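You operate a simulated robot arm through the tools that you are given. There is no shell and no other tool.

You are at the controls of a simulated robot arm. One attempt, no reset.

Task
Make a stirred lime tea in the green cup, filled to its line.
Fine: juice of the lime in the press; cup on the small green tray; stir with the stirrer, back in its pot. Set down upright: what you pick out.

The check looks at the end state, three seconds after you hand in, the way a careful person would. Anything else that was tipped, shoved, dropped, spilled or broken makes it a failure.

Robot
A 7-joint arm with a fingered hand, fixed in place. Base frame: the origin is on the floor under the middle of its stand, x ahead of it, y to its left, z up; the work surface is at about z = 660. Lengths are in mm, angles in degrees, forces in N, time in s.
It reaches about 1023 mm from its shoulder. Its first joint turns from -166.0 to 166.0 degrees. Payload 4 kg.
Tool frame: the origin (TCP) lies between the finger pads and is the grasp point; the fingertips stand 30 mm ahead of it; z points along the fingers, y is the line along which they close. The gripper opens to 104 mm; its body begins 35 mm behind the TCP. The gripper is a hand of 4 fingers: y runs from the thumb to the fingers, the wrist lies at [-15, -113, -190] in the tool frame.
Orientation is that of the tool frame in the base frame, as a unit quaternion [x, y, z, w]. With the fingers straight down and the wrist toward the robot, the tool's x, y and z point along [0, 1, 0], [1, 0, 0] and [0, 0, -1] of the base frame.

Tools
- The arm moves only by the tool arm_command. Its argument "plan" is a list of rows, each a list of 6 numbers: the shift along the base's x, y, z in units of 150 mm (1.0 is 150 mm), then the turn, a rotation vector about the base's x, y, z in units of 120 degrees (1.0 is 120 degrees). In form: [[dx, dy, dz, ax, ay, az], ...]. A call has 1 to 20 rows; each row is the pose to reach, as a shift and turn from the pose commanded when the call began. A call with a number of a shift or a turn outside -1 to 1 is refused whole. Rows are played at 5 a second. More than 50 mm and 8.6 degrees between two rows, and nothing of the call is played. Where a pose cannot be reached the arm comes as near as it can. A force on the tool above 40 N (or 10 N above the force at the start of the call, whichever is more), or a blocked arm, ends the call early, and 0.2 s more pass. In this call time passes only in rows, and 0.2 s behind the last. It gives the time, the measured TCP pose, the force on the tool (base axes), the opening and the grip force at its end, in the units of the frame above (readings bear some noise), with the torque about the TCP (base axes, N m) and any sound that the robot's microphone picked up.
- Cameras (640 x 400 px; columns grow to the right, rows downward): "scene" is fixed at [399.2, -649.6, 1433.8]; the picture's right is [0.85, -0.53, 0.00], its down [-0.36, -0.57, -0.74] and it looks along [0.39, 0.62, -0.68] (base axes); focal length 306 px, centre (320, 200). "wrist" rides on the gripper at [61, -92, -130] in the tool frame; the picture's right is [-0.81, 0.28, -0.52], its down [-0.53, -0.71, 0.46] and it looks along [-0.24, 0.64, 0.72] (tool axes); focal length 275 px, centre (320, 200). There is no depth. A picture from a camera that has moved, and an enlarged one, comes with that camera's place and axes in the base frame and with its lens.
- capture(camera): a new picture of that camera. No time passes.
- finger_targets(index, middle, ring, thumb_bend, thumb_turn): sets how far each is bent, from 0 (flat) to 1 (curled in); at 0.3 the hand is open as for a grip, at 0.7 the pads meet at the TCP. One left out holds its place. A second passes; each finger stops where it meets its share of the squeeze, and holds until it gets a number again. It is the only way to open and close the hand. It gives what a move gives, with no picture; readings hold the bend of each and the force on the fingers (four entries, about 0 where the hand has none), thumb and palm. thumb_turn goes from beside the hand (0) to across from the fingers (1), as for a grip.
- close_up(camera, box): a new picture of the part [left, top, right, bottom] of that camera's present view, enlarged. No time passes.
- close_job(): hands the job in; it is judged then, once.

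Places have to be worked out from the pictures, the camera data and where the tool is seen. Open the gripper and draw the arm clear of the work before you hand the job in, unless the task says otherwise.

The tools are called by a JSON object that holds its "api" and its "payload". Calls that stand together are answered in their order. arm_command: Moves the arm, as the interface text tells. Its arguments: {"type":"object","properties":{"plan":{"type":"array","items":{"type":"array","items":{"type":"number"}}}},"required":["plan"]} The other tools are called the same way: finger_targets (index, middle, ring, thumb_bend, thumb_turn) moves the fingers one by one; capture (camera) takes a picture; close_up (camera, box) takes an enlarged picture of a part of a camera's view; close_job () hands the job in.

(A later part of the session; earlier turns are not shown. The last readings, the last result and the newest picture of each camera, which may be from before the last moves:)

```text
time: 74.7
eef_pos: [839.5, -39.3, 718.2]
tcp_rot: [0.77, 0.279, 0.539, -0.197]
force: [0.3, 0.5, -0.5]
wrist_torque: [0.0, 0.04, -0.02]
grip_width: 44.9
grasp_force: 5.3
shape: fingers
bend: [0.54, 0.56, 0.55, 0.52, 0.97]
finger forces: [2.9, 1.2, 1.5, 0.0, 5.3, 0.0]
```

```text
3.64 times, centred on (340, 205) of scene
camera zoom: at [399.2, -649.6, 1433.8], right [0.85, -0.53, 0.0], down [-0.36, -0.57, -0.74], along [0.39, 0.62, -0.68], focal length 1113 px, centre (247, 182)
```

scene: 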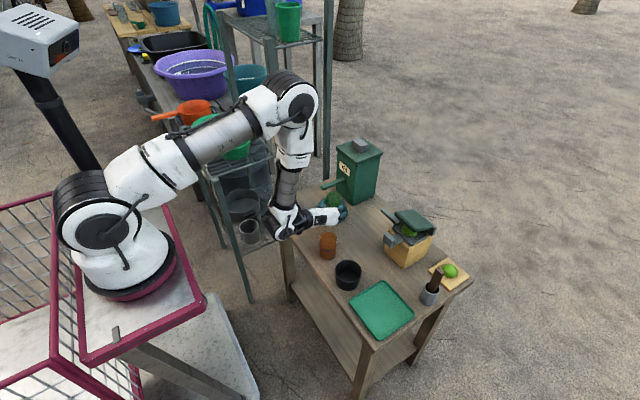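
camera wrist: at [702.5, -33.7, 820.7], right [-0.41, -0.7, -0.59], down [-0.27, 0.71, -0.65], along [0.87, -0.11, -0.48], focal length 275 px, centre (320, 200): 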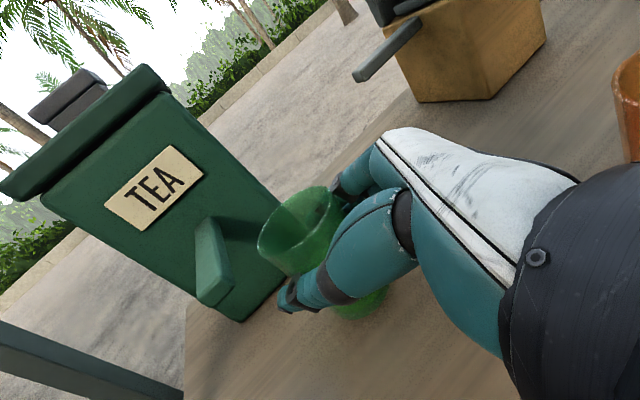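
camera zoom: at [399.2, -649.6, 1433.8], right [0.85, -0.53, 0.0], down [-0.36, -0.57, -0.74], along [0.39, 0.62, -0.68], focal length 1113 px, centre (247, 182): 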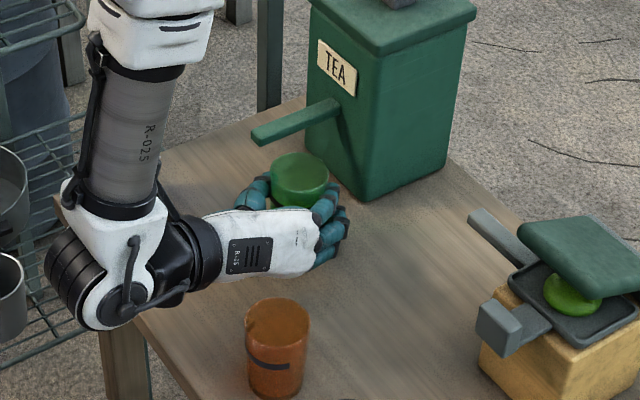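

The hand and the cup are well placed. I zoom in on the tea spout and the cup from the wrist camera to measure the remaining offset.

{"api": "close_up", "payload": {"camera": "wrist", "box": [170, 160, 370, 330]}}

{"api": "close_up", "payload": {"camera": "scene", "box": [310, 165, 370, 215]}}

```text
2.35 times, centred on (270, 245) of wrist
camera zoom: at [702.5, -33.7, 820.7], right [-0.41, -0.7, -0.59], down [-0.27, 0.71, -0.65], along [0.87, -0.11, -0.48], focal length 648 px, centre (438, 94)
```

zoom: 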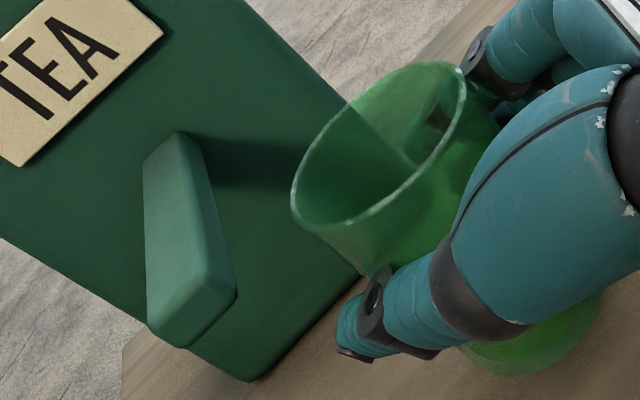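

```text
8.00 times, centred on (340, 190) of scene
camera zoom: at [399.2, -649.6, 1433.8], right [0.85, -0.53, 0.0], down [-0.36, -0.57, -0.74], along [0.39, 0.62, -0.68], focal length 2448 px, centre (160, 280)
```

zoom: 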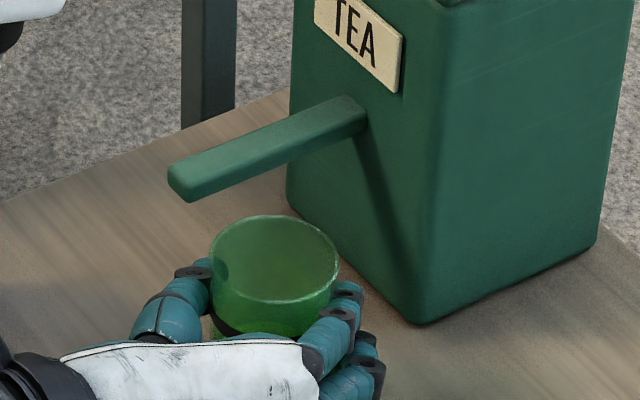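

The spout tip lies about 58 mm to +y of the cup centre and about level with it in x. I lower the cup to just above the table, then slide it under the spout.

{"api": "arm_command", "payload": {"plan": [[0, 0, -0.03, 0, 0, 0], [0, 0, -0.055, 0, 0, 0], [0, 0.07, -0.055, 0, 0, 0], [0.005, 0.15, -0.055, 0, 0, 0], [0.01, 0.23, -0.055, 0, 0, 0], [0.013, 0.31, -0.055, 0, 0, 0], [0.013, 0.37, -0.055, 0, 0, 0]]}}

{"api": "capture", "payload": {"camera": "wrist"}}

{"api": "close_up", "payload": {"camera": "scene", "box": [310, 165, 370, 215]}}

```text
time: 76.3
eef_pos: [840.1, 15.8, 709.1]
tcp_rot: [0.771, 0.278, 0.538, -0.197]
force: [-0.1, 0.5, -0.1]
wrist_torque: [0.01, 0.02, -0.02]
grip_width: 45.1
grasp_force: 5.6
shape: fingers
bend: [0.54, 0.56, 0.55, 0.52, 0.97]
finger forces: [3.0, 1.2, 1.5, 0.1, 5.2, 0.1]
```

```text
taken
camera wrist: at [704.3, 21.6, 811.6], right [-0.41, -0.7, -0.59], down [-0.27, 0.71, -0.65], along [0.87, -0.11, -0.48], focal length 275 px, centre (320, 200)
```

wrist: 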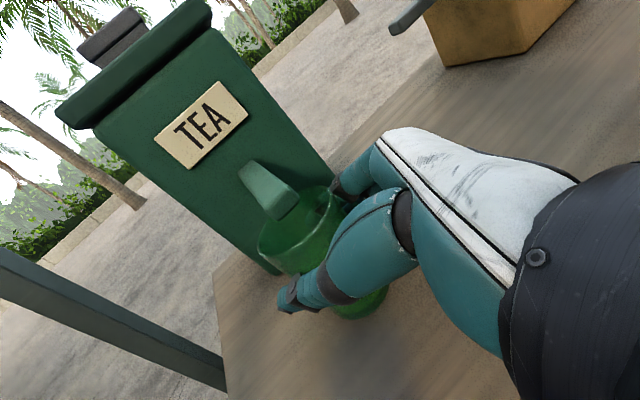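

```text
8.00 times, centred on (340, 190) of scene
camera zoom: at [399.2, -649.6, 1433.8], right [0.85, -0.53, 0.0], down [-0.36, -0.57, -0.74], along [0.39, 0.62, -0.68], focal length 2448 px, centre (160, 280)
```

zoom: 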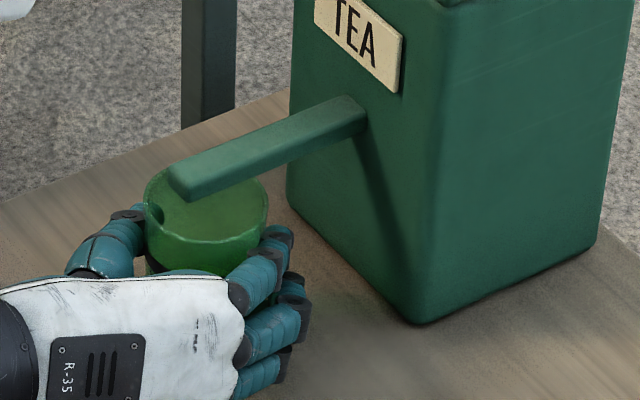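

I check the alignment from both cameras in more detail.

{"api": "close_up", "payload": {"camera": "wrist", "box": [220, 140, 370, 310]}}

```text
2.35 times, centred on (295, 225) of wrist
camera zoom: at [704.3, 21.6, 811.6], right [-0.41, -0.7, -0.59], down [-0.27, 0.71, -0.65], along [0.87, -0.11, -0.48], focal length 648 px, centre (379, 141)
```

zoom: 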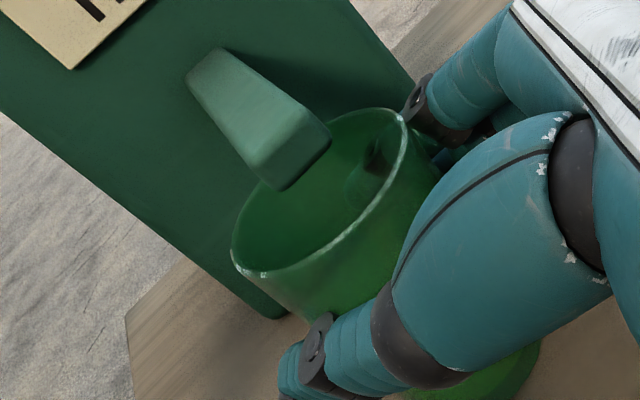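

From the wrist view the tip is right over the cup's centre, and the scene view differs by less than 10 mm. I set the cup down and open the fingers slightly.

{"api": "arm_command", "payload": {"plan": [[0, 0, -0.007, 0, 0, 0], [0, 0, -0.012, 0, 0, 0], [0, 0, -0.015, 0, 0, 0]]}}

{"api": "finger_targets", "payload": {"index": 0.5, "middle": 0.5, "ring": 0.5, "thumb_bend": 0.48}}

{"api": "finger_targets", "payload": {"index": 0.41, "middle": 0.41, "ring": 0.41, "thumb_bend": 0.39}}

{"api": "close_up", "payload": {"camera": "scene", "box": [310, 165, 370, 215]}}

{"api": "close_up", "payload": {"camera": "wrist", "box": [220, 140, 370, 310]}}

```text
time: 77.1
eef_pos: [840.5, 16.0, 708.0]
tcp_rot: [0.77, 0.279, 0.539, -0.198]
force: [-1.7, 1.0, 3.0]
wrist_torque: [-0.03, -0.06, 0.01]
grip_width: 44.8
grasp_force: 5.8
shape: fingers
bend: [0.54, 0.56, 0.55, 0.52, 0.97]
finger forces: [2.6, 1.1, 1.5, 0.0, 5.8, 0.1]
```

```text
time: 78.1
eef_pos: [840.4, 14.3, 707.7]
tcp_rot: [0.771, 0.279, 0.538, -0.196]
force: [1.0, 0.4, 0.2]
wrist_torque: [0.02, -0.01, -0.02]
grip_width: 54.0
grasp_force: 0.0
shape: fingers
bend: [0.5, 0.5, 0.5, 0.48, 0.97]
finger forces: [0.0, 0.1, 0.0, 0.1, 0.0, 0.1]
```

```text
time: 79.1
eef_pos: [840.7, 13.5, 707.4]
tcp_rot: [0.77, 0.279, 0.539, -0.198]
force: [0.0, -0.7, 0.0]
wrist_torque: [-0.04, -0.02, -0.01]
grip_width: 77.4
grasp_force: 0.0
shape: fingers
bend: [0.41, 0.41, 0.41, 0.39, 0.96]
finger forces: [0.0, 0.0, 0.1, 0.1, 0.0, 0.1]
```

```text
8.00 times, centred on (340, 190) of scene
camera zoom: at [399.2, -649.6, 1433.8], right [0.85, -0.53, 0.0], down [-0.36, -0.57, -0.74], along [0.39, 0.62, -0.68], focal length 2448 px, centre (160, 280)
```

zoom: 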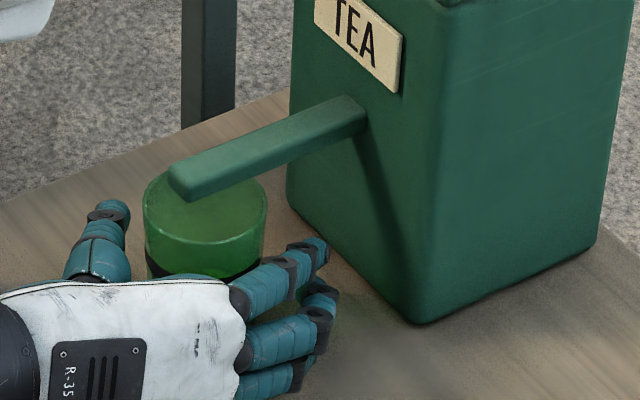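

```text
2.35 times, centred on (295, 225) of wrist
camera zoom: at [704.3, 20.7, 809.9], right [-0.41, -0.7, -0.59], down [-0.27, 0.71, -0.65], along [0.87, -0.11, -0.48], focal length 648 px, centre (379, 141)
```

zoom: 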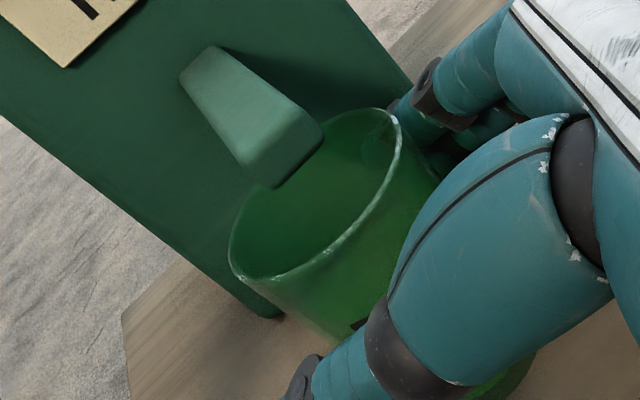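

The cup stands under the tea spout. I withdraw along the finger direction until clear of the cup and then rise.

{"api": "arm_command", "payload": {"plan": [[-0.058, -0.048, 0.027, 0, 0, 0], [-0.116, -0.096, 0.055, 0, 0, 0], [-0.174, -0.144, 0.082, 0, 0, 0], [-0.232, -0.192, 0.11, 0, 0, 0], [-0.29, -0.24, 0.137, 0, 0, 0], [-0.29, -0.26, 0.35, 0, 0, 0], [-0.29, -0.28, 0.6, 0, 0, 0], [-0.25, -0.3, 0.85, 0, 0, 0]]}}

{"api": "capture", "payload": {"camera": "wrist"}}

{"api": "capture", "payload": {"camera": "scene"}}

{"api": "close_up", "payload": {"camera": "scene", "box": [310, 165, 370, 215]}}

```text
time: 80.9
eef_pos: [803.3, -29.9, 833.7]
tcp_rot: [0.77, 0.279, 0.538, -0.198]
force: [0.8, 0.4, 0.2]
wrist_torque: [0.01, -0.04, 0.01]
grip_width: 77.8
grasp_force: 0.1
shape: fingers
bend: [0.41, 0.41, 0.41, 0.39, 0.96]
finger forces: [0.0, 0.0, 0.0, 0.0, 0.0, 0.1]
```

```text
taken
camera wrist: at [667.2, -24.2, 937.0], right [-0.41, -0.7, -0.59], down [-0.27, 0.71, -0.65], along [0.87, -0.11, -0.48], focal length 275 px, centre (320, 200)
```

wrist: 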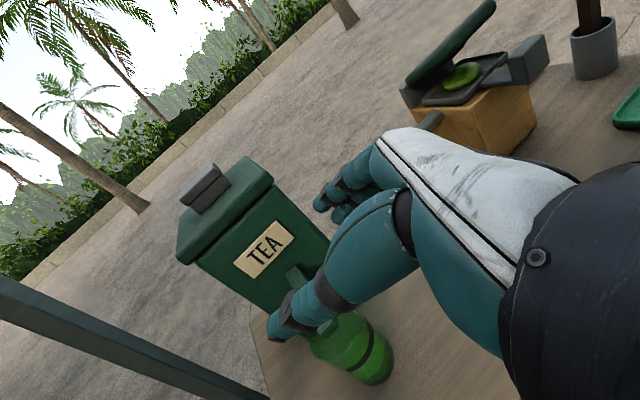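

```text
taken
```

scene: 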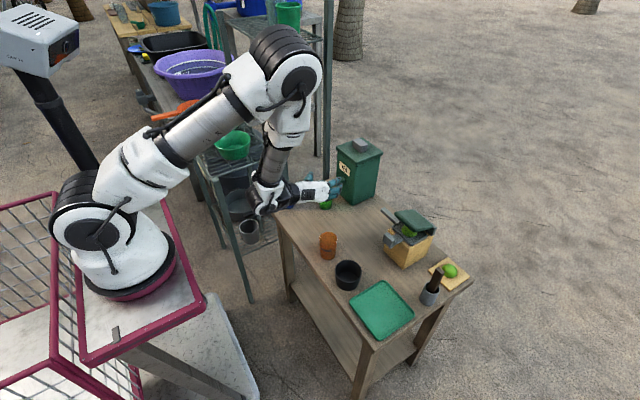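

```text
8.00 times, centred on (340, 190) of scene
camera zoom: at [399.2, -649.6, 1433.8], right [0.85, -0.53, 0.0], down [-0.36, -0.57, -0.74], along [0.39, 0.62, -0.68], focal length 2448 px, centre (160, 280)
```

zoom: 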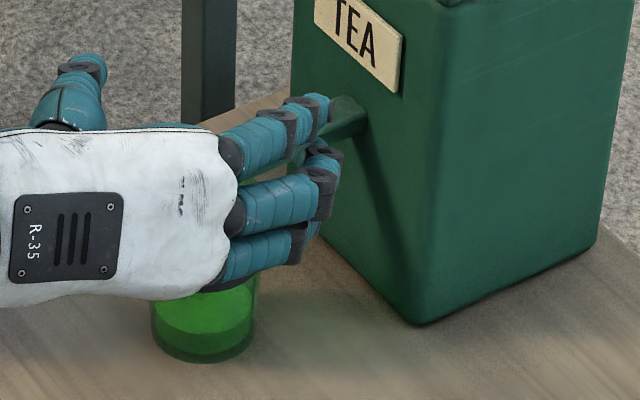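

The cup with the juice stands under the tea spout. I look closely at the knob on the tea box lid to decide how to work it.

{"api": "close_up", "payload": {"camera": "wrist", "box": [160, 130, 320, 300]}}

{"api": "close_up", "payload": {"camera": "scene", "box": [330, 130, 390, 180]}}

```text
2.35 times, centred on (240, 215) of wrist
camera zoom: at [667.2, -24.2, 937.0], right [-0.41, -0.7, -0.59], down [-0.27, 0.71, -0.65], along [0.87, -0.11, -0.48], focal length 648 px, centre (508, 165)
```

zoom: 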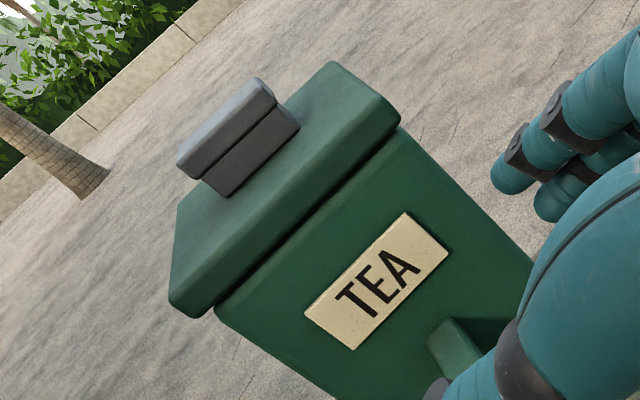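

```text
8.00 times, centred on (360, 155) of scene
camera zoom: at [399.2, -649.6, 1433.8], right [0.85, -0.53, 0.0], down [-0.36, -0.57, -0.74], along [0.39, 0.62, -0.68], focal length 2448 px, centre (0, 560)
```

zoom: 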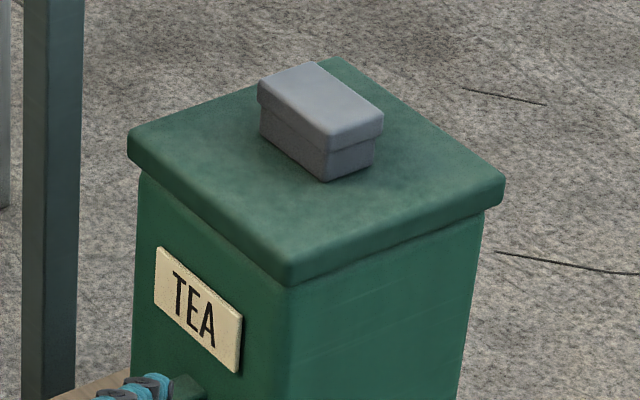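

It is a push-button cap on a base, with its top at about (978, 19, 883). I rise and rotate the hand to point straight down again, keeping its current heading.

{"api": "arm_command", "payload": {"plan": [[0, 0, 0.2, 0, 0, 0], [0, 0, 0.45, -0.0417, 0.0497, 0], [0, 0, 0.7, -0.0833, 0.0994, 0], [0, 0, 0.85, -0.125, 0.149, 0], [0, 0, 0.9, -0.1667, 0.1988, 0], [0, 0, 0.9, -0.2083, 0.2485, 0], [0, 0, 0.9, -0.25, 0.298, 0], [0, 0, 0.9, -0.2917, 0.348, 0], [0, 0, 0.9, -0.333, 0.3976, 0], [0, 0, 0.9, -0.375, 0.447, 0]]}}

{"api": "finger_targets", "payload": {"index": 1.0, "middle": 1.0, "ring": 1.0, "thumb_bend": 0.3, "thumb_turn": 0.3}}

{"api": "finger_targets", "payload": {"thumb_bend": 1.0}}

{"api": "capture", "payload": {"camera": "wrist"}}

{"api": "capture", "payload": {"camera": "scene"}}

```text
time: 83.1
eef_pos: [803.2, -29.6, 969.1]
tcp_rot: [0.941, 0.339, 0.0, -0.001]
force: [-0.5, -0.3, 0.5]
wrist_torque: [-0.01, 0.02, 0.01]
grip_width: 78.2
grasp_force: 0.1
shape: fingers
bend: [0.41, 0.41, 0.41, 0.39, 0.96]
finger forces: [0.1, 0.1, 0.0, 0.0, 0.0, 0.0]
```

```text
time: 84.1
eef_pos: [803.4, -29.2, 969.6]
tcp_rot: [0.94, 0.34, 0.0, 0.0]
force: [-0.2, -0.6, 0.0]
wrist_torque: [0.02, -0.02, 0.0]
grip_width: 82.1
grasp_force: 0.0
shape: fingers
bend: [1.0, 1.0, 1.0, 0.3, 0.29]
finger forces: [0.1, 0.1, 0.1, 0.0, 0.0, 0.1]
```

```text
time: 85.1
eef_pos: [803.0, -29.1, 970.0]
tcp_rot: [0.94, 0.341, 0.001, -0.001]
force: [0.1, -0.1, 0.0]
wrist_torque: [0.0, -0.03, 0.0]
grip_width: 40.1
grasp_force: 0.1
shape: fingers
bend: [1.0, 1.0, 1.0, 1.0, 0.31]
finger forces: [0.0, 0.0, 0.1, 0.1, 0.0, 0.0]
```

```text
taken
camera wrist: at [791.9, 81.2, 1100.2], right [-0.45, -0.73, 0.52], down [-0.87, 0.21, -0.46], along [0.22, -0.65, -0.72], focal length 275 px, centre (320, 200)
```

wrist: 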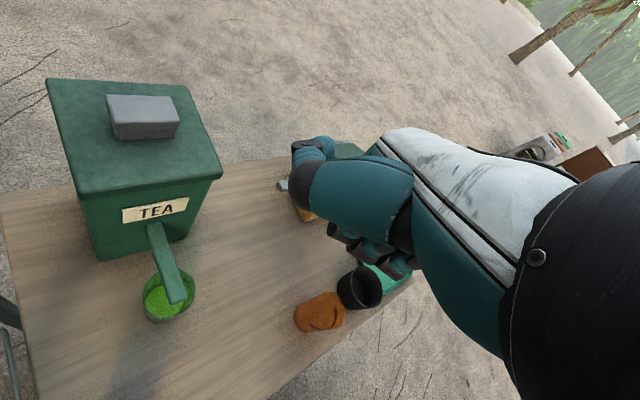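

```text
taken
```

scene: 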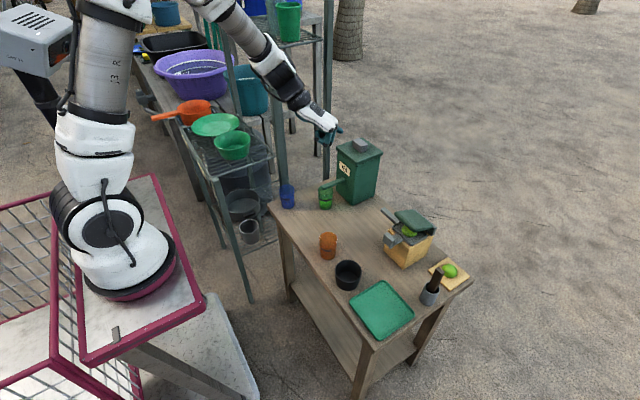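

Excellent overview. I zoom on the cup under the tea spout to check alignment and the present level, and on the button.

{"api": "close_up", "payload": {"camera": "wrist", "box": [100, 200, 240, 340]}}

{"api": "close_up", "payload": {"camera": "scene", "box": [305, 170, 355, 220]}}

{"api": "close_up", "payload": {"camera": "wrist", "box": [40, 60, 240, 210]}}

```text
2.86 times, centred on (170, 270) of wrist
camera zoom: at [791.9, 81.2, 1100.2], right [-0.45, -0.73, 0.52], down [-0.87, 0.21, -0.46], along [0.22, -0.65, -0.72], focal length 786 px, centre (749, 0)
```

zoom: 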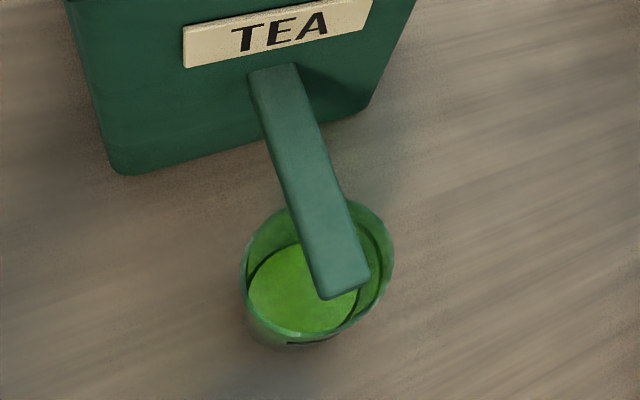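

```text
8.00 times, centred on (330, 195) of scene
camera zoom: at [399.2, -649.6, 1433.8], right [0.85, -0.53, 0.0], down [-0.36, -0.57, -0.74], along [0.39, 0.62, -0.68], focal length 2448 px, centre (240, 240)
```

zoom: 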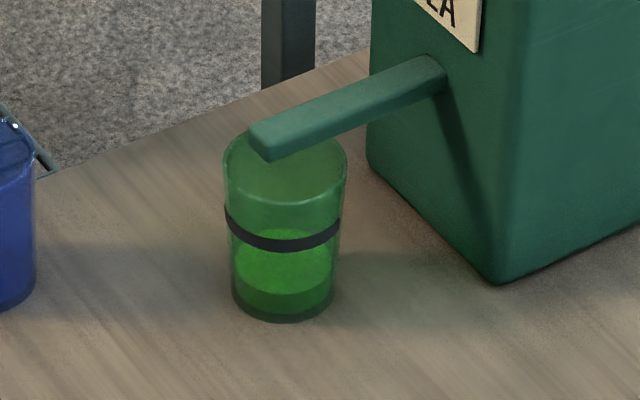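

```text
2.67 times, centred on (140, 135) of wrist
camera zoom: at [791.9, 81.2, 1100.2], right [-0.45, -0.73, 0.52], down [-0.87, 0.21, -0.46], along [0.22, -0.65, -0.72], focal length 734 px, centre (800, 373)
```

zoom: 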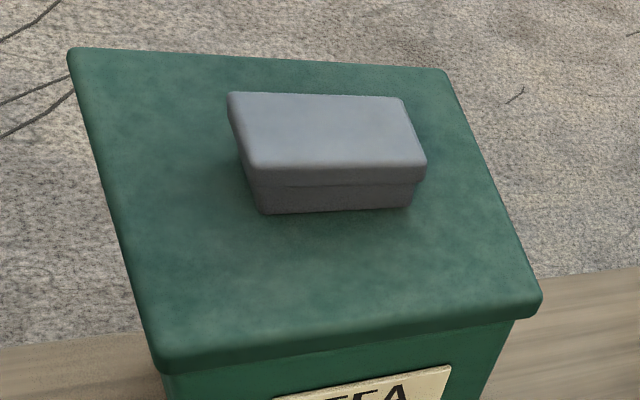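

Juice is ~18 mm deep, the line is at ~50 mm, and the spout tip is inside the mouth, about 10 mm from centre. The button is at about (982, 20, 883), so I move the fist above it.

{"api": "arm_command", "payload": {"plan": [[0.25, 0.08, 0, 0, 0, 0], [0.5, 0.16, 0, 0, 0, 0], [0.75, 0.24, 0, 0, 0, 0], [0.95, 0.31, 0, 0, 0, 0]]}}

{"api": "arm_command", "payload": {"plan": [[0.1, 0.035, 0, 0, 0, 0], [0.195, 0.07, -0.1, 0, 0, 0], [0.195, 0.07, -0.25, 0, 0, 0], [0.195, 0.07, -0.36, 0, 0, 0]]}}

{"api": "capture", "payload": {"camera": "wrist"}}

{"api": "close_up", "payload": {"camera": "scene", "box": [300, 100, 400, 220]}}

```text
time: 86.1
eef_pos: [944.3, 17.7, 970.1]
tcp_rot: [0.94, 0.34, 0.001, 0.001]
force: [0.6, -0.1, 0.3]
wrist_torque: [0.02, -0.02, -0.03]
grip_width: 40.1
grasp_force: 0.1
shape: fingers
bend: [1.0, 1.0, 1.0, 1.0, 0.31]
finger forces: [0.0, 0.0, 0.0, 0.0, 0.0, 0.0]
```

```text
time: 87.1
eef_pos: [973.3, 27.1, 915.0]
tcp_rot: [0.94, 0.34, 0.0, 0.0]
force: [0.4, 0.3, 0.1]
wrist_torque: [0.03, 0.0, 0.03]
grip_width: 40.4
grasp_force: 0.1
shape: fingers
bend: [1.0, 1.0, 1.0, 1.0, 0.31]
finger forces: [0.0, 0.0, 0.0, 0.1, 0.0, 0.1]
```

```text
taken
camera wrist: at [962.7, 137.6, 1045.3], right [-0.45, -0.73, 0.52], down [-0.87, 0.21, -0.46], along [0.23, -0.65, -0.72], focal length 275 px, centre (320, 200)
```

wrist: 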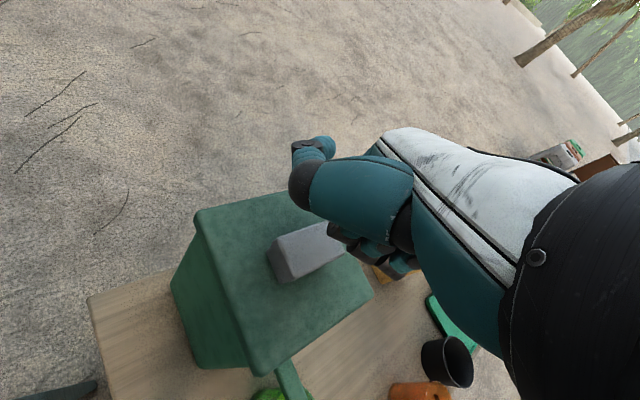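

```text
3.33 times, centred on (350, 160) of scene
camera zoom: at [399.2, -649.6, 1433.8], right [0.85, -0.53, 0.0], down [-0.36, -0.57, -0.74], along [0.39, 0.62, -0.68], focal length 1020 px, centre (220, 333)
```

zoom: 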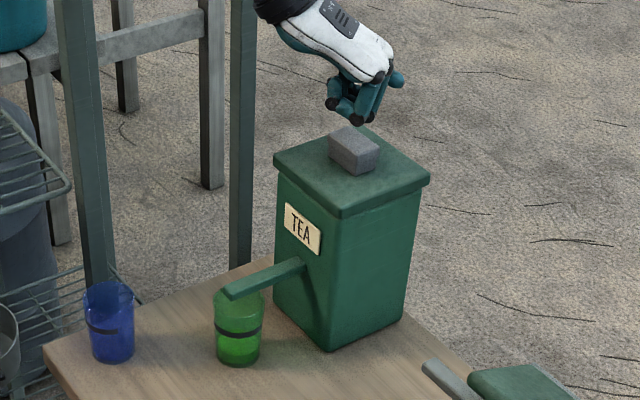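

By the scene camera the fist's lowest point is right above the button. I descend slowly until I feel contact.

{"api": "arm_command", "payload": {"plan": [[0, 0, -0.05, 0, 0, 0], [0, 0, -0.09, 0, 0, 0], [0, 0, -0.11, 0, 0, 0], [0, 0, -0.125, 0, 0, 0]]}}

{"api": "close_up", "payload": {"camera": "scene", "box": [305, 120, 395, 220]}}

```text
time: 88.1
eef_pos: [976.3, 28.5, 895.5]
tcp_rot: [0.94, 0.341, 0.0, 0.0]
force: [0.7, -0.2, 0.2]
wrist_torque: [0.0, 0.01, 0.0]
grip_width: 40.3
grasp_force: 0.1
shape: fingers
bend: [1.0, 1.0, 1.0, 1.0, 0.31]
finger forces: [0.1, 0.1, 0.0, 0.1, 0.1, 0.0]
```

```text
4.00 times, centred on (350, 170) of scene
camera zoom: at [399.2, -649.6, 1433.8], right [0.85, -0.53, 0.0], down [-0.36, -0.57, -0.74], along [0.39, 0.62, -0.68], focal length 1224 px, centre (200, 320)
```

zoom: 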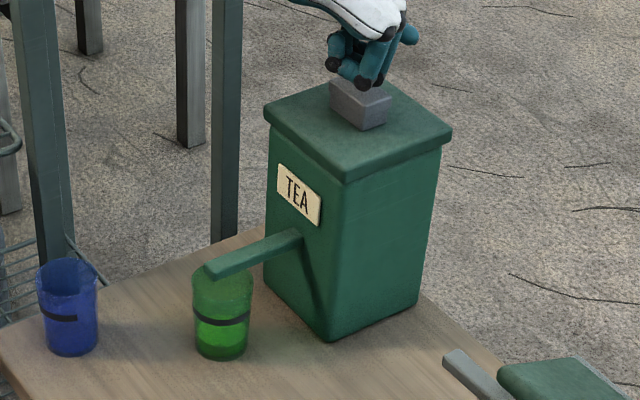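

The fist is just above the button. I take two more 2 mm steps and check the reaction.

{"api": "arm_command", "payload": {"plan": [[0, 0, -0.013, 0, 0, 0], [0, 0, -0.027, 0, 0, 0]]}}

{"api": "close_up", "payload": {"camera": "scene", "box": [315, 175, 355, 215]}}

```text
time: 88.7
eef_pos: [973.9, 26.5, 892.7]
tcp_rot: [0.941, 0.339, 0.0, 0.0]
force: [0.0, 0.2, 1.2]
wrist_torque: [-0.02, 0.02, 0.02]
grip_width: 40.0
grasp_force: 0.0
shape: fingers
bend: [1.0, 1.0, 1.0, 1.0, 0.31]
finger forces: [0.0, 0.0, 0.1, 0.0, 0.1, 0.0]
```

```text
10.00 times, centred on (335, 195) of scene
camera zoom: at [399.2, -649.6, 1433.8], right [0.85, -0.53, 0.0], down [-0.36, -0.57, -0.74], along [0.39, 0.62, -0.68], focal length 3060 px, centre (170, 250)
```

zoom: 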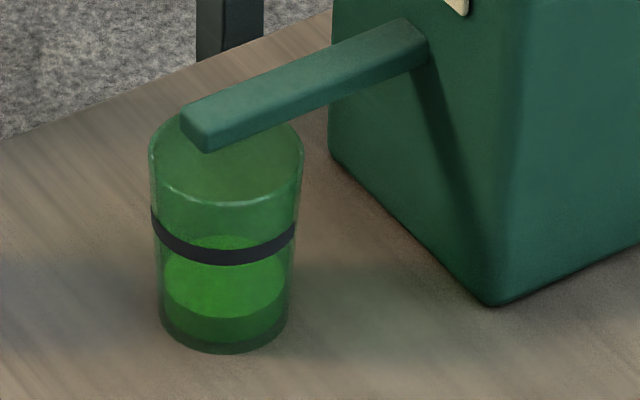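

Light contact at 1.2 N. I make a short press: a few millimetres down and straight back up.

{"api": "arm_command", "payload": {"plan": [[0, 0, -0.013, 0, 0, 0], [0, 0, -0.027, 0, 0, 0], [0, 0, 0.0, 0, 0, 0], [0, 0, 0.02, 0, 0, 0]]}}

{"api": "close_up", "payload": {"camera": "scene", "box": [315, 175, 355, 215]}}

```text
time: 89.7
eef_pos: [975.2, 29.0, 896.8]
tcp_rot: [0.94, 0.341, 0.0, 0.0]
force: [0.5, -0.5, 0.5]
wrist_torque: [-0.02, 0.01, 0.01]
grip_width: 40.3
grasp_force: 0.0
shape: fingers
bend: [1.0, 1.0, 1.0, 1.0, 0.31]
finger forces: [0.0, 0.0, 0.0, 0.0, 0.0, 0.0]
```

```text
10.00 times, centred on (335, 195) of scene
camera zoom: at [399.2, -649.6, 1433.8], right [0.85, -0.53, 0.0], down [-0.36, -0.57, -0.74], along [0.39, 0.62, -0.68], focal length 3060 px, centre (170, 250)
```

zoom: 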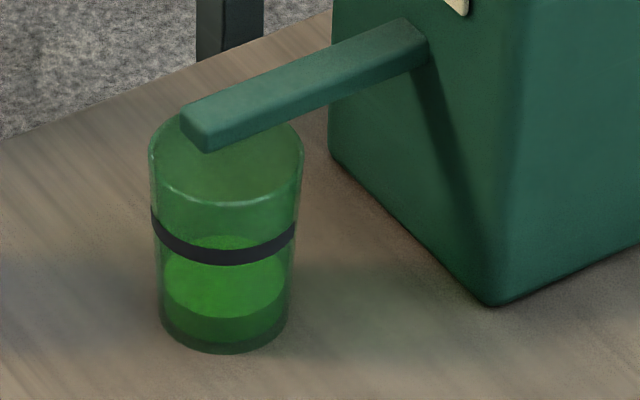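

No flow yet. I press deeper, about 6 mm below contact, and come back up.

{"api": "arm_command", "payload": {"plan": [[0, 0, -0.03, 0, 0, 0], [0, 0, -0.05, 0, 0, 0], [0, 0, -0.07, 0, 0, 0], [0, 0, -0.035, 0, 0, 0], [0, 0, 0, 0, 0, 0]]}}

{"api": "close_up", "payload": {"camera": "scene", "box": [315, 175, 355, 215]}}

```text
time: 90.9
eef_pos: [976.8, 27.7, 895.5]
tcp_rot: [0.94, 0.34, 0.001, 0.0]
force: [1.0, 0.3, -0.3]
wrist_torque: [-0.01, -0.03, 0.0]
grip_width: 40.1
grasp_force: 0.0
shape: fingers
bend: [1.0, 1.0, 1.0, 1.0, 0.31]
finger forces: [0.0, 0.0, 0.0, 0.0, 0.1, 0.1]
```

```text
10.00 times, centred on (335, 195) of scene
camera zoom: at [399.2, -649.6, 1433.8], right [0.85, -0.53, 0.0], down [-0.36, -0.57, -0.74], along [0.39, 0.62, -0.68], focal length 3060 px, centre (170, 250)
```

zoom: 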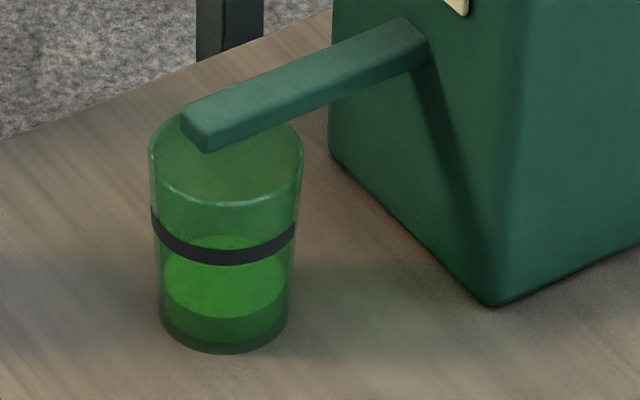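

Still the same level. I press to that depth and stay there, so I can read the force and see the button.

{"api": "arm_command", "payload": {"plan": [[0, 0, -0.03, 0, 0, 0], [0, 0, -0.05, 0, 0, 0], [0, 0, -0.07, 0, 0, 0]]}}

{"api": "close_up", "payload": {"camera": "scene", "box": [310, 120, 400, 220]}}

{"api": "close_up", "payload": {"camera": "wrist", "box": [160, 120, 440, 400]}}

```text
time: 91.7
eef_pos: [976.2, 27.7, 885.9]
tcp_rot: [0.94, 0.341, 0.0, 0.0]
force: [0.0, -0.4, -0.3]
wrist_torque: [-0.01, -0.04, 0.04]
grip_width: 40.2
grasp_force: 0.1
shape: fingers
bend: [1.0, 1.0, 1.0, 1.0, 0.31]
finger forces: [0.0, 0.0, 0.0, 0.0, 0.0, 0.0]
```

```text
4.00 times, centred on (355, 170) of scene
camera zoom: at [399.2, -649.6, 1433.8], right [0.85, -0.53, 0.0], down [-0.36, -0.57, -0.74], along [0.39, 0.62, -0.68], focal length 1224 px, centre (180, 320)
```

zoom: 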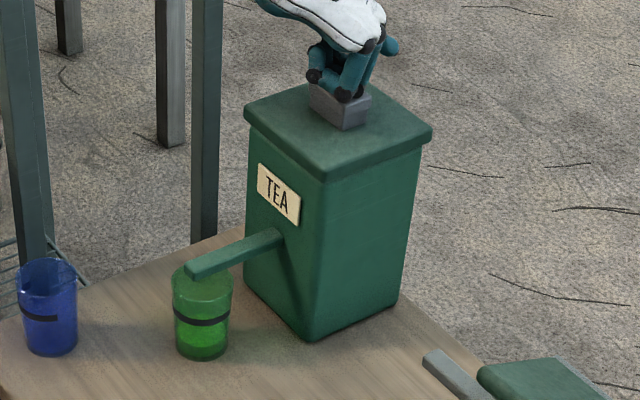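

```text
1.43 times, centred on (300, 260) of wrist
camera zoom: at [964.9, 137.6, 1016.3], right [-0.45, -0.73, 0.52], down [-0.87, 0.21, -0.46], along [0.22, -0.65, -0.72], focal length 393 px, centre (349, 114)
```

zoom: 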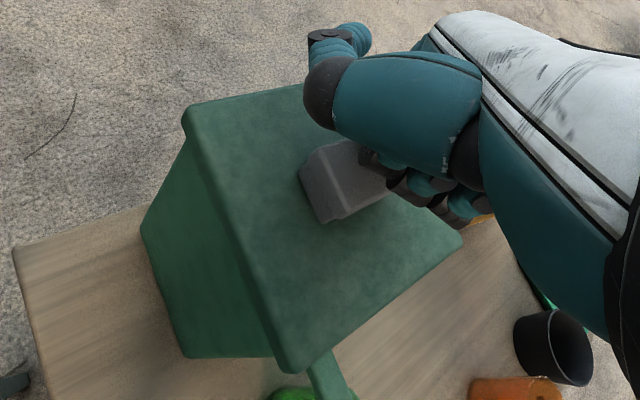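

There is still no reaction force, so the fist has not really met the button yet. I continue down in 1.5 mm rows.

{"api": "arm_command", "payload": {"plan": [[0, 0, -0.01, 0, 0, 0], [0, 0, -0.02, 0, 0, 0], [0, 0, -0.03, 0, 0, 0]]}}

{"api": "close_up", "payload": {"camera": "scene", "box": [310, 120, 400, 220]}}

```text
time: 92.5
eef_pos: [975.0, 27.0, 880.6]
tcp_rot: [0.941, 0.34, 0.0, -0.001]
force: [1.5, -0.1, 1.5]
wrist_torque: [-0.03, -0.03, 0.02]
grip_width: 40.3
grasp_force: 1.2
shape: fingers
bend: [1.0, 1.0, 1.0, 1.0, 0.31]
finger forces: [0.0, 1.6, 0.1, 0.0, 0.0, 0.0]
```

```text
4.00 times, centred on (355, 170) of scene
camera zoom: at [399.2, -649.6, 1433.8], right [0.85, -0.53, 0.0], down [-0.36, -0.57, -0.74], along [0.39, 0.62, -0.68], focal length 1224 px, centre (180, 320)
```

zoom: 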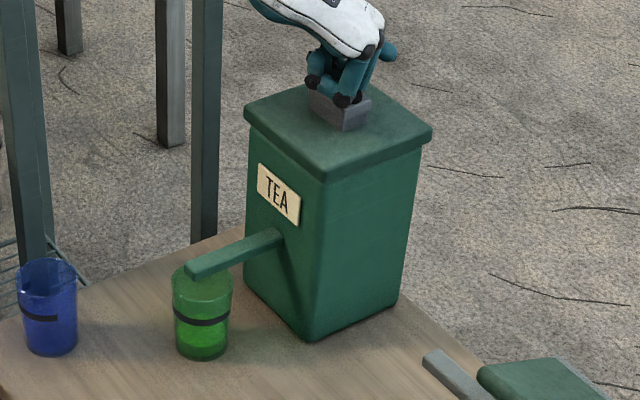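

Contact now (middle finger 1.6 N) at TCP z≈880. I make a short press of about 4 mm and release.

{"api": "arm_command", "payload": {"plan": [[0, 0, -0.013, 0, 0, 0], [0, 0, -0.027, 0, 0, 0], [0, 0, -0.005, 0, 0, 0], [0, 0, 0.02, 0, 0, 0]]}}

{"api": "close_up", "payload": {"camera": "scene", "box": [315, 175, 355, 215]}}

```text
time: 93.5
eef_pos: [976.7, 27.1, 883.8]
tcp_rot: [0.94, 0.341, -0.001, -0.001]
force: [-0.6, 0.8, 0.5]
wrist_torque: [0.02, -0.01, 0.01]
grip_width: 40.2
grasp_force: 0.4
shape: fingers
bend: [1.0, 1.0, 1.0, 1.0, 0.31]
finger forces: [0.0, 0.2, 0.0, 0.0, 0.0, 0.0]
```

```text
10.00 times, centred on (335, 195) of scene
camera zoom: at [399.2, -649.6, 1433.8], right [0.85, -0.53, 0.0], down [-0.36, -0.57, -0.74], along [0.39, 0.62, -0.68], focal length 3060 px, centre (170, 250)
```

zoom: 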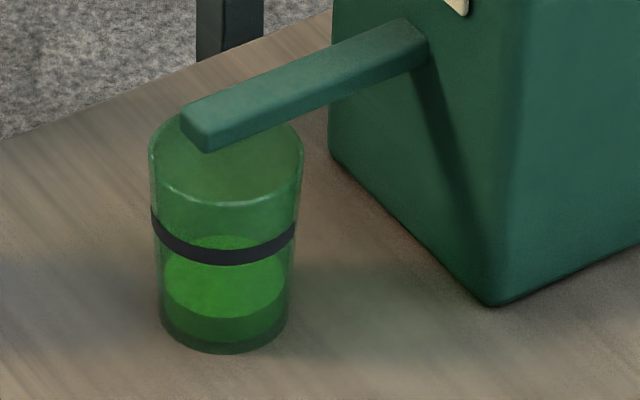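

Unchanged so far. I press deeper, about 8 mm past contact, then release.

{"api": "arm_command", "payload": {"plan": [[0, 0, -0.025, 0, 0, 0], [0, 0, -0.05, 0, 0, 0], [0, 0, -0.07, 0, 0, 0], [0, 0, -0.04, 0, 0, 0], [0, 0, 0, 0, 0, 0]]}}

{"api": "close_up", "payload": {"camera": "scene", "box": [315, 175, 355, 215]}}

```text
time: 94.7
eef_pos: [975.1, 27.2, 883.7]
tcp_rot: [0.94, 0.34, 0.001, 0.0]
force: [0.1, 0.4, 0.4]
wrist_torque: [0.01, -0.01, 0.04]
grip_width: 40.2
grasp_force: 0.0
shape: fingers
bend: [1.0, 1.0, 1.0, 1.0, 0.31]
finger forces: [0.0, 0.1, 0.0, 0.0, 0.1, 0.0]
heard: click
```

```text
10.00 times, centred on (335, 195) of scene
camera zoom: at [399.2, -649.6, 1433.8], right [0.85, -0.53, 0.0], down [-0.36, -0.57, -0.74], along [0.39, 0.62, -0.68], focal length 3060 px, centre (170, 250)
```

zoom: 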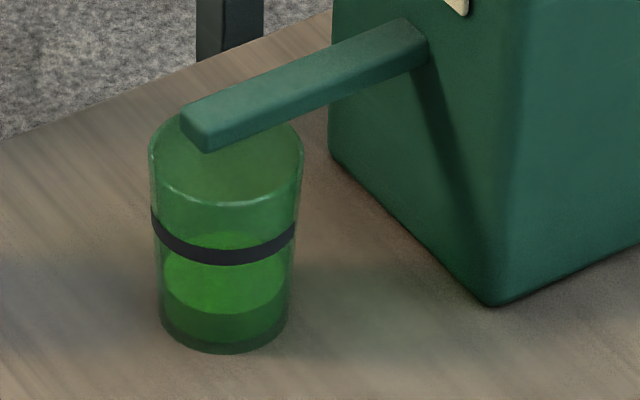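

I heard a click and the level rose a little, so the button opens the flow at that depth. I wait briefly to be sure the flow stops when released.

{"api": "arm_command", "payload": {"plan": [[0, 0, 0, 0, 0, 0], [0, 0, 0, 0, 0, 0]]}}

{"api": "close_up", "payload": {"camera": "scene", "box": [315, 175, 355, 215]}}

```text
time: 95.3
eef_pos: [975.4, 25.8, 884.0]
tcp_rot: [0.94, 0.34, 0.0, 0.0]
force: [-0.6, -0.5, -0.1]
wrist_torque: [0.03, 0.01, 0.02]
grip_width: 40.2
grasp_force: 0.0
shape: fingers
bend: [1.0, 1.0, 1.0, 1.0, 0.31]
finger forces: [0.0, 0.0, 0.1, 0.0, 0.0, 0.0]
```

```text
10.00 times, centred on (335, 195) of scene
camera zoom: at [399.2, -649.6, 1433.8], right [0.85, -0.53, 0.0], down [-0.36, -0.57, -0.74], along [0.39, 0.62, -0.68], focal length 3060 px, centre (170, 250)
```

zoom: 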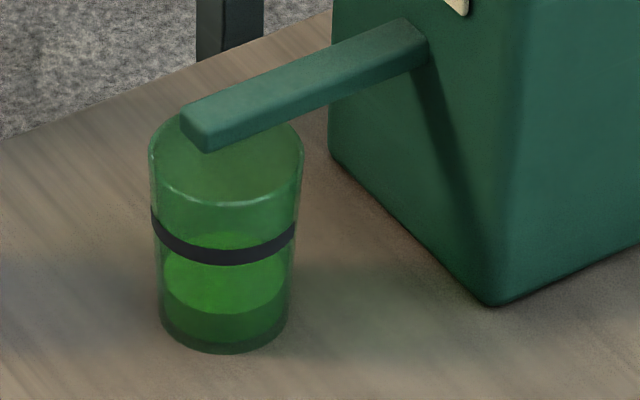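

The flow stops on release. I press again and hold for about 0.8 s, then measure the rise.

{"api": "arm_command", "payload": {"plan": [[0, 0, -0.035, 0, 0, 0], [0, 0, -0.07, 0, 0, 0], [0, 0, -0.07, 0, 0, 0], [0, 0, -0.07, 0, 0, 0], [0, 0, -0.07, 0, 0, 0], [0, 0, -0.035, 0, 0, 0], [0, 0, 0, 0, 0, 0]]}}

{"api": "close_up", "payload": {"camera": "scene", "box": [315, 175, 355, 215]}}

{"api": "capture", "payload": {"camera": "wrist"}}

```text
time: 96.9
eef_pos: [975.4, 25.8, 884.1]
tcp_rot: [0.94, 0.341, -0.001, 0.001]
force: [-0.5, -0.7, -1.0]
wrist_torque: [-0.01, 0.01, 0.01]
grip_width: 40.0
grasp_force: 0.0
shape: fingers
bend: [1.0, 1.0, 1.0, 1.0, 0.31]
finger forces: [0.1, 0.1, 0.1, 0.0, 0.1, 0.0]
heard: click
```

```text
10.00 times, centred on (335, 195) of scene
camera zoom: at [399.2, -649.6, 1433.8], right [0.85, -0.53, 0.0], down [-0.36, -0.57, -0.74], along [0.39, 0.62, -0.68], focal length 3060 px, centre (170, 250)
```

zoom: 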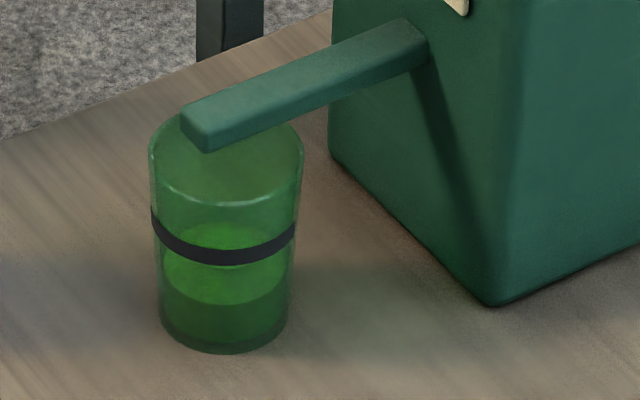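

```text
taken
camera wrist: at [963.8, 137.6, 1014.8], right [-0.45, -0.73, 0.52], down [-0.87, 0.21, -0.45], along [0.22, -0.65, -0.72], focal length 275 px, centre (320, 200)
```

wrist: 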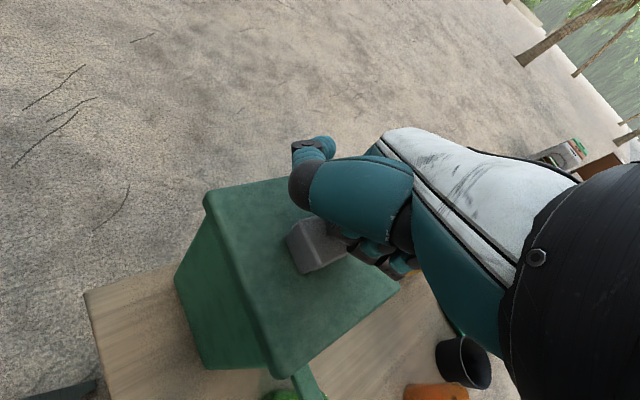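

The level rose about 5 mm in 0.8 s and is now at ~24 mm of ~49 mm. I hold for about 2 s next.

{"api": "arm_command", "payload": {"plan": [[0, 0, -0.035, 0, 0, 0], [0, 0, -0.07, 0, 0, 0], [0, 0, -0.07, 0, 0, 0], [0, 0, -0.07, 0, 0, 0], [0, 0, -0.07, 0, 0, 0], [0, 0, -0.07, 0, 0, 0], [0, 0, -0.07, 0, 0, 0], [0, 0, -0.07, 0, 0, 0], [0, 0, -0.07, 0, 0, 0], [0, 0, -0.07, 0, 0, 0], [0, 0, -0.035, 0, 0, 0], [0, 0, 0, 0, 0, 0]]}}

{"api": "close_up", "payload": {"camera": "scene", "box": [315, 175, 355, 215]}}

```text
time: 99.5
eef_pos: [974.9, 27.0, 883.4]
tcp_rot: [0.94, 0.34, -0.001, -0.001]
force: [0.4, 0.3, 0.7]
wrist_torque: [0.0, 0.0, -0.01]
grip_width: 40.1
grasp_force: 0.6
shape: fingers
bend: [1.0, 1.0, 1.0, 1.0, 0.31]
finger forces: [0.0, 0.9, 0.0, 0.1, 0.0, 0.0]
heard: click
```

```text
10.00 times, centred on (335, 195) of scene
camera zoom: at [399.2, -649.6, 1433.8], right [0.85, -0.53, 0.0], down [-0.36, -0.57, -0.74], along [0.39, 0.62, -0.68], focal length 3060 px, centre (170, 250)
```

zoom: 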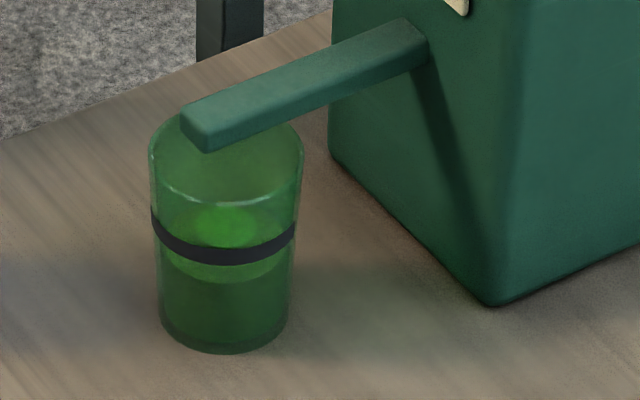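

The level is at ~34 mm. I hold for about 1.4 s more, then examine it closely before topping up.

{"api": "arm_command", "payload": {"plan": [[0, 0, -0.035, 0, 0, 0], [0, 0, -0.07, 0, 0, 0], [0, 0, -0.07, 0, 0, 0], [0, 0, -0.07, 0, 0, 0], [0, 0, -0.07, 0, 0, 0], [0, 0, -0.07, 0, 0, 0], [0, 0, -0.07, 0, 0, 0], [0, 0, -0.07, 0, 0, 0], [0, 0, -0.035, 0, 0, 0], [0, 0, 0, 0, 0, 0]]}}

{"api": "close_up", "payload": {"camera": "scene", "box": [315, 175, 355, 215]}}

{"api": "close_up", "payload": {"camera": "scene", "box": [326, 185, 348, 215]}}

```text
time: 101.7
eef_pos: [976.4, 27.5, 884.3]
tcp_rot: [0.94, 0.341, -0.001, 0.0]
force: [0.0, 0.0, 0.4]
wrist_torque: [0.02, 0.02, -0.02]
grip_width: 40.0
grasp_force: 0.2
shape: fingers
bend: [1.0, 1.0, 1.0, 1.0, 0.31]
finger forces: [0.0, 0.3, 0.0, 0.0, 0.1, 0.0]
heard: click
```

```text
10.00 times, centred on (335, 195) of scene
camera zoom: at [399.2, -649.6, 1433.8], right [0.85, -0.53, 0.0], down [-0.36, -0.57, -0.74], along [0.39, 0.62, -0.68], focal length 3060 px, centre (170, 250)
```

zoom: 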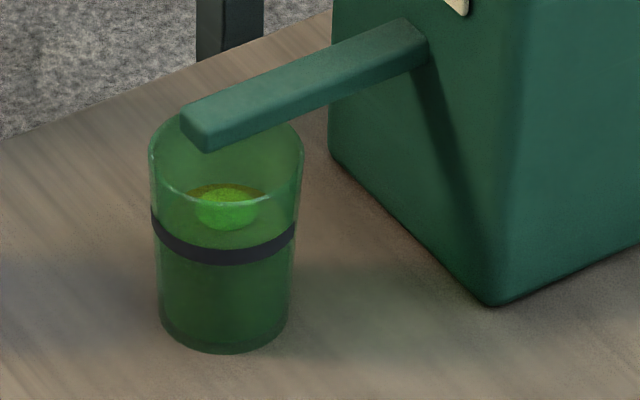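

```text
13.33 times, centred on (337, 200) of scene
camera zoom: at [399.2, -649.6, 1433.8], right [0.85, -0.53, 0.0], down [-0.36, -0.57, -0.74], along [0.39, 0.62, -0.68], focal length 4081 px, centre (93, 200)
```

zoom: 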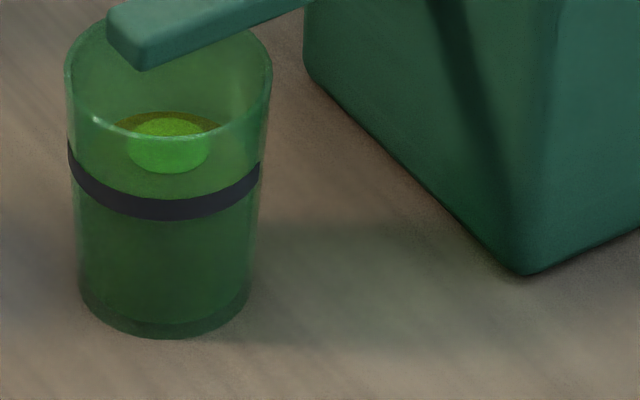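

The surface is now near the line, but it is hard to judge from this steep angle. I lift off and go back to the earlier viewpoint to look into the cup with the wrist camera.

{"api": "arm_command", "payload": {"plan": [[0, 0, 0.15, 0, 0, 0], [0, 0, 0.4, 0, 0, 0], [-0.1, -0.05, 0.57, 0, 0, 0], [-0.35, -0.12, 0.57, 0, 0, 0], [-0.6, -0.2, 0.57, 0, 0, 0], [-0.85, -0.28, 0.57, 0, 0, 0], [-1.0, -0.35, 0.57, 0, 0, 0]]}}

{"api": "capture", "payload": {"camera": "wrist"}}

{"api": "close_up", "payload": {"camera": "scene", "box": [326, 185, 348, 215]}}

```text
time: 103.3
eef_pos: [827.9, -23.9, 971.1]
tcp_rot: [0.94, 0.34, 0.0, 0.001]
force: [-0.4, -0.8, -0.5]
wrist_torque: [0.05, 0.04, -0.03]
grip_width: 40.4
grasp_force: 0.0
shape: fingers
bend: [1.0, 1.0, 1.0, 1.0, 0.31]
finger forces: [0.1, 0.0, 0.0, 0.0, 0.0, 0.0]
```

```text
taken
camera wrist: at [815.5, 86.1, 1100.8], right [-0.45, -0.73, 0.52], down [-0.87, 0.21, -0.45], along [0.22, -0.65, -0.72], focal length 275 px, centre (320, 200)
```

wrist: 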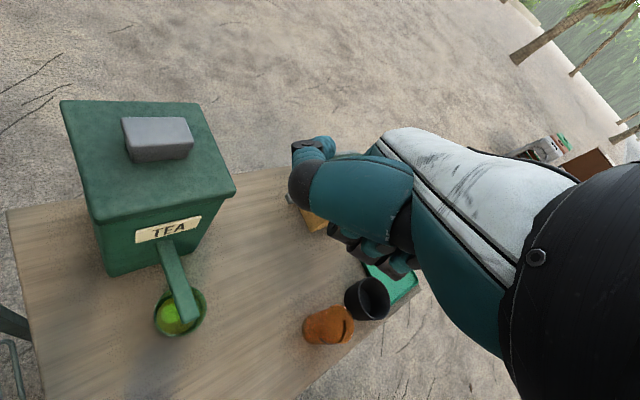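

```text
13.33 times, centred on (337, 200) of scene
camera zoom: at [399.2, -649.6, 1433.8], right [0.85, -0.53, 0.0], down [-0.36, -0.57, -0.74], along [0.39, 0.62, -0.68], focal length 4081 px, centre (93, 200)
```

zoom: 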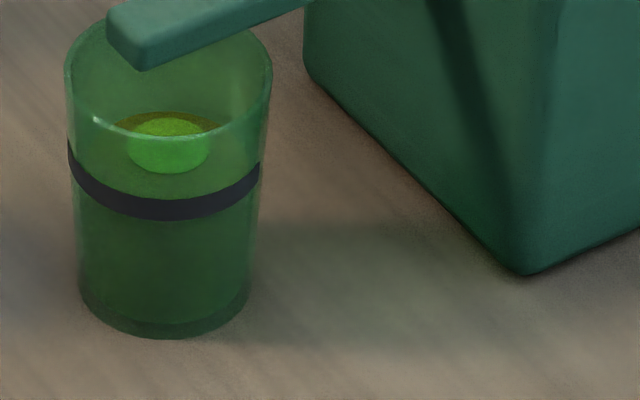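

{"api": "close_up", "payload": {"camera": "wrist", "box": [140, 260, 230, 350]}}

```text
4.44 times, centred on (185, 305) of wrist
camera zoom: at [815.5, 86.1, 1100.8], right [-0.45, -0.73, 0.52], down [-0.87, 0.21, -0.45], along [0.22, -0.65, -0.72], focal length 1224 px, centre (920, -267)
```

zoom: 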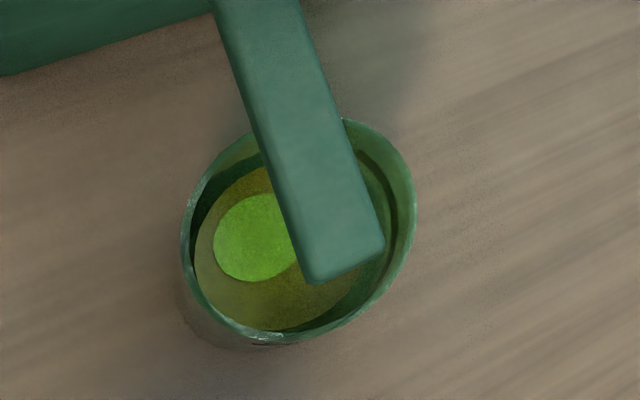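

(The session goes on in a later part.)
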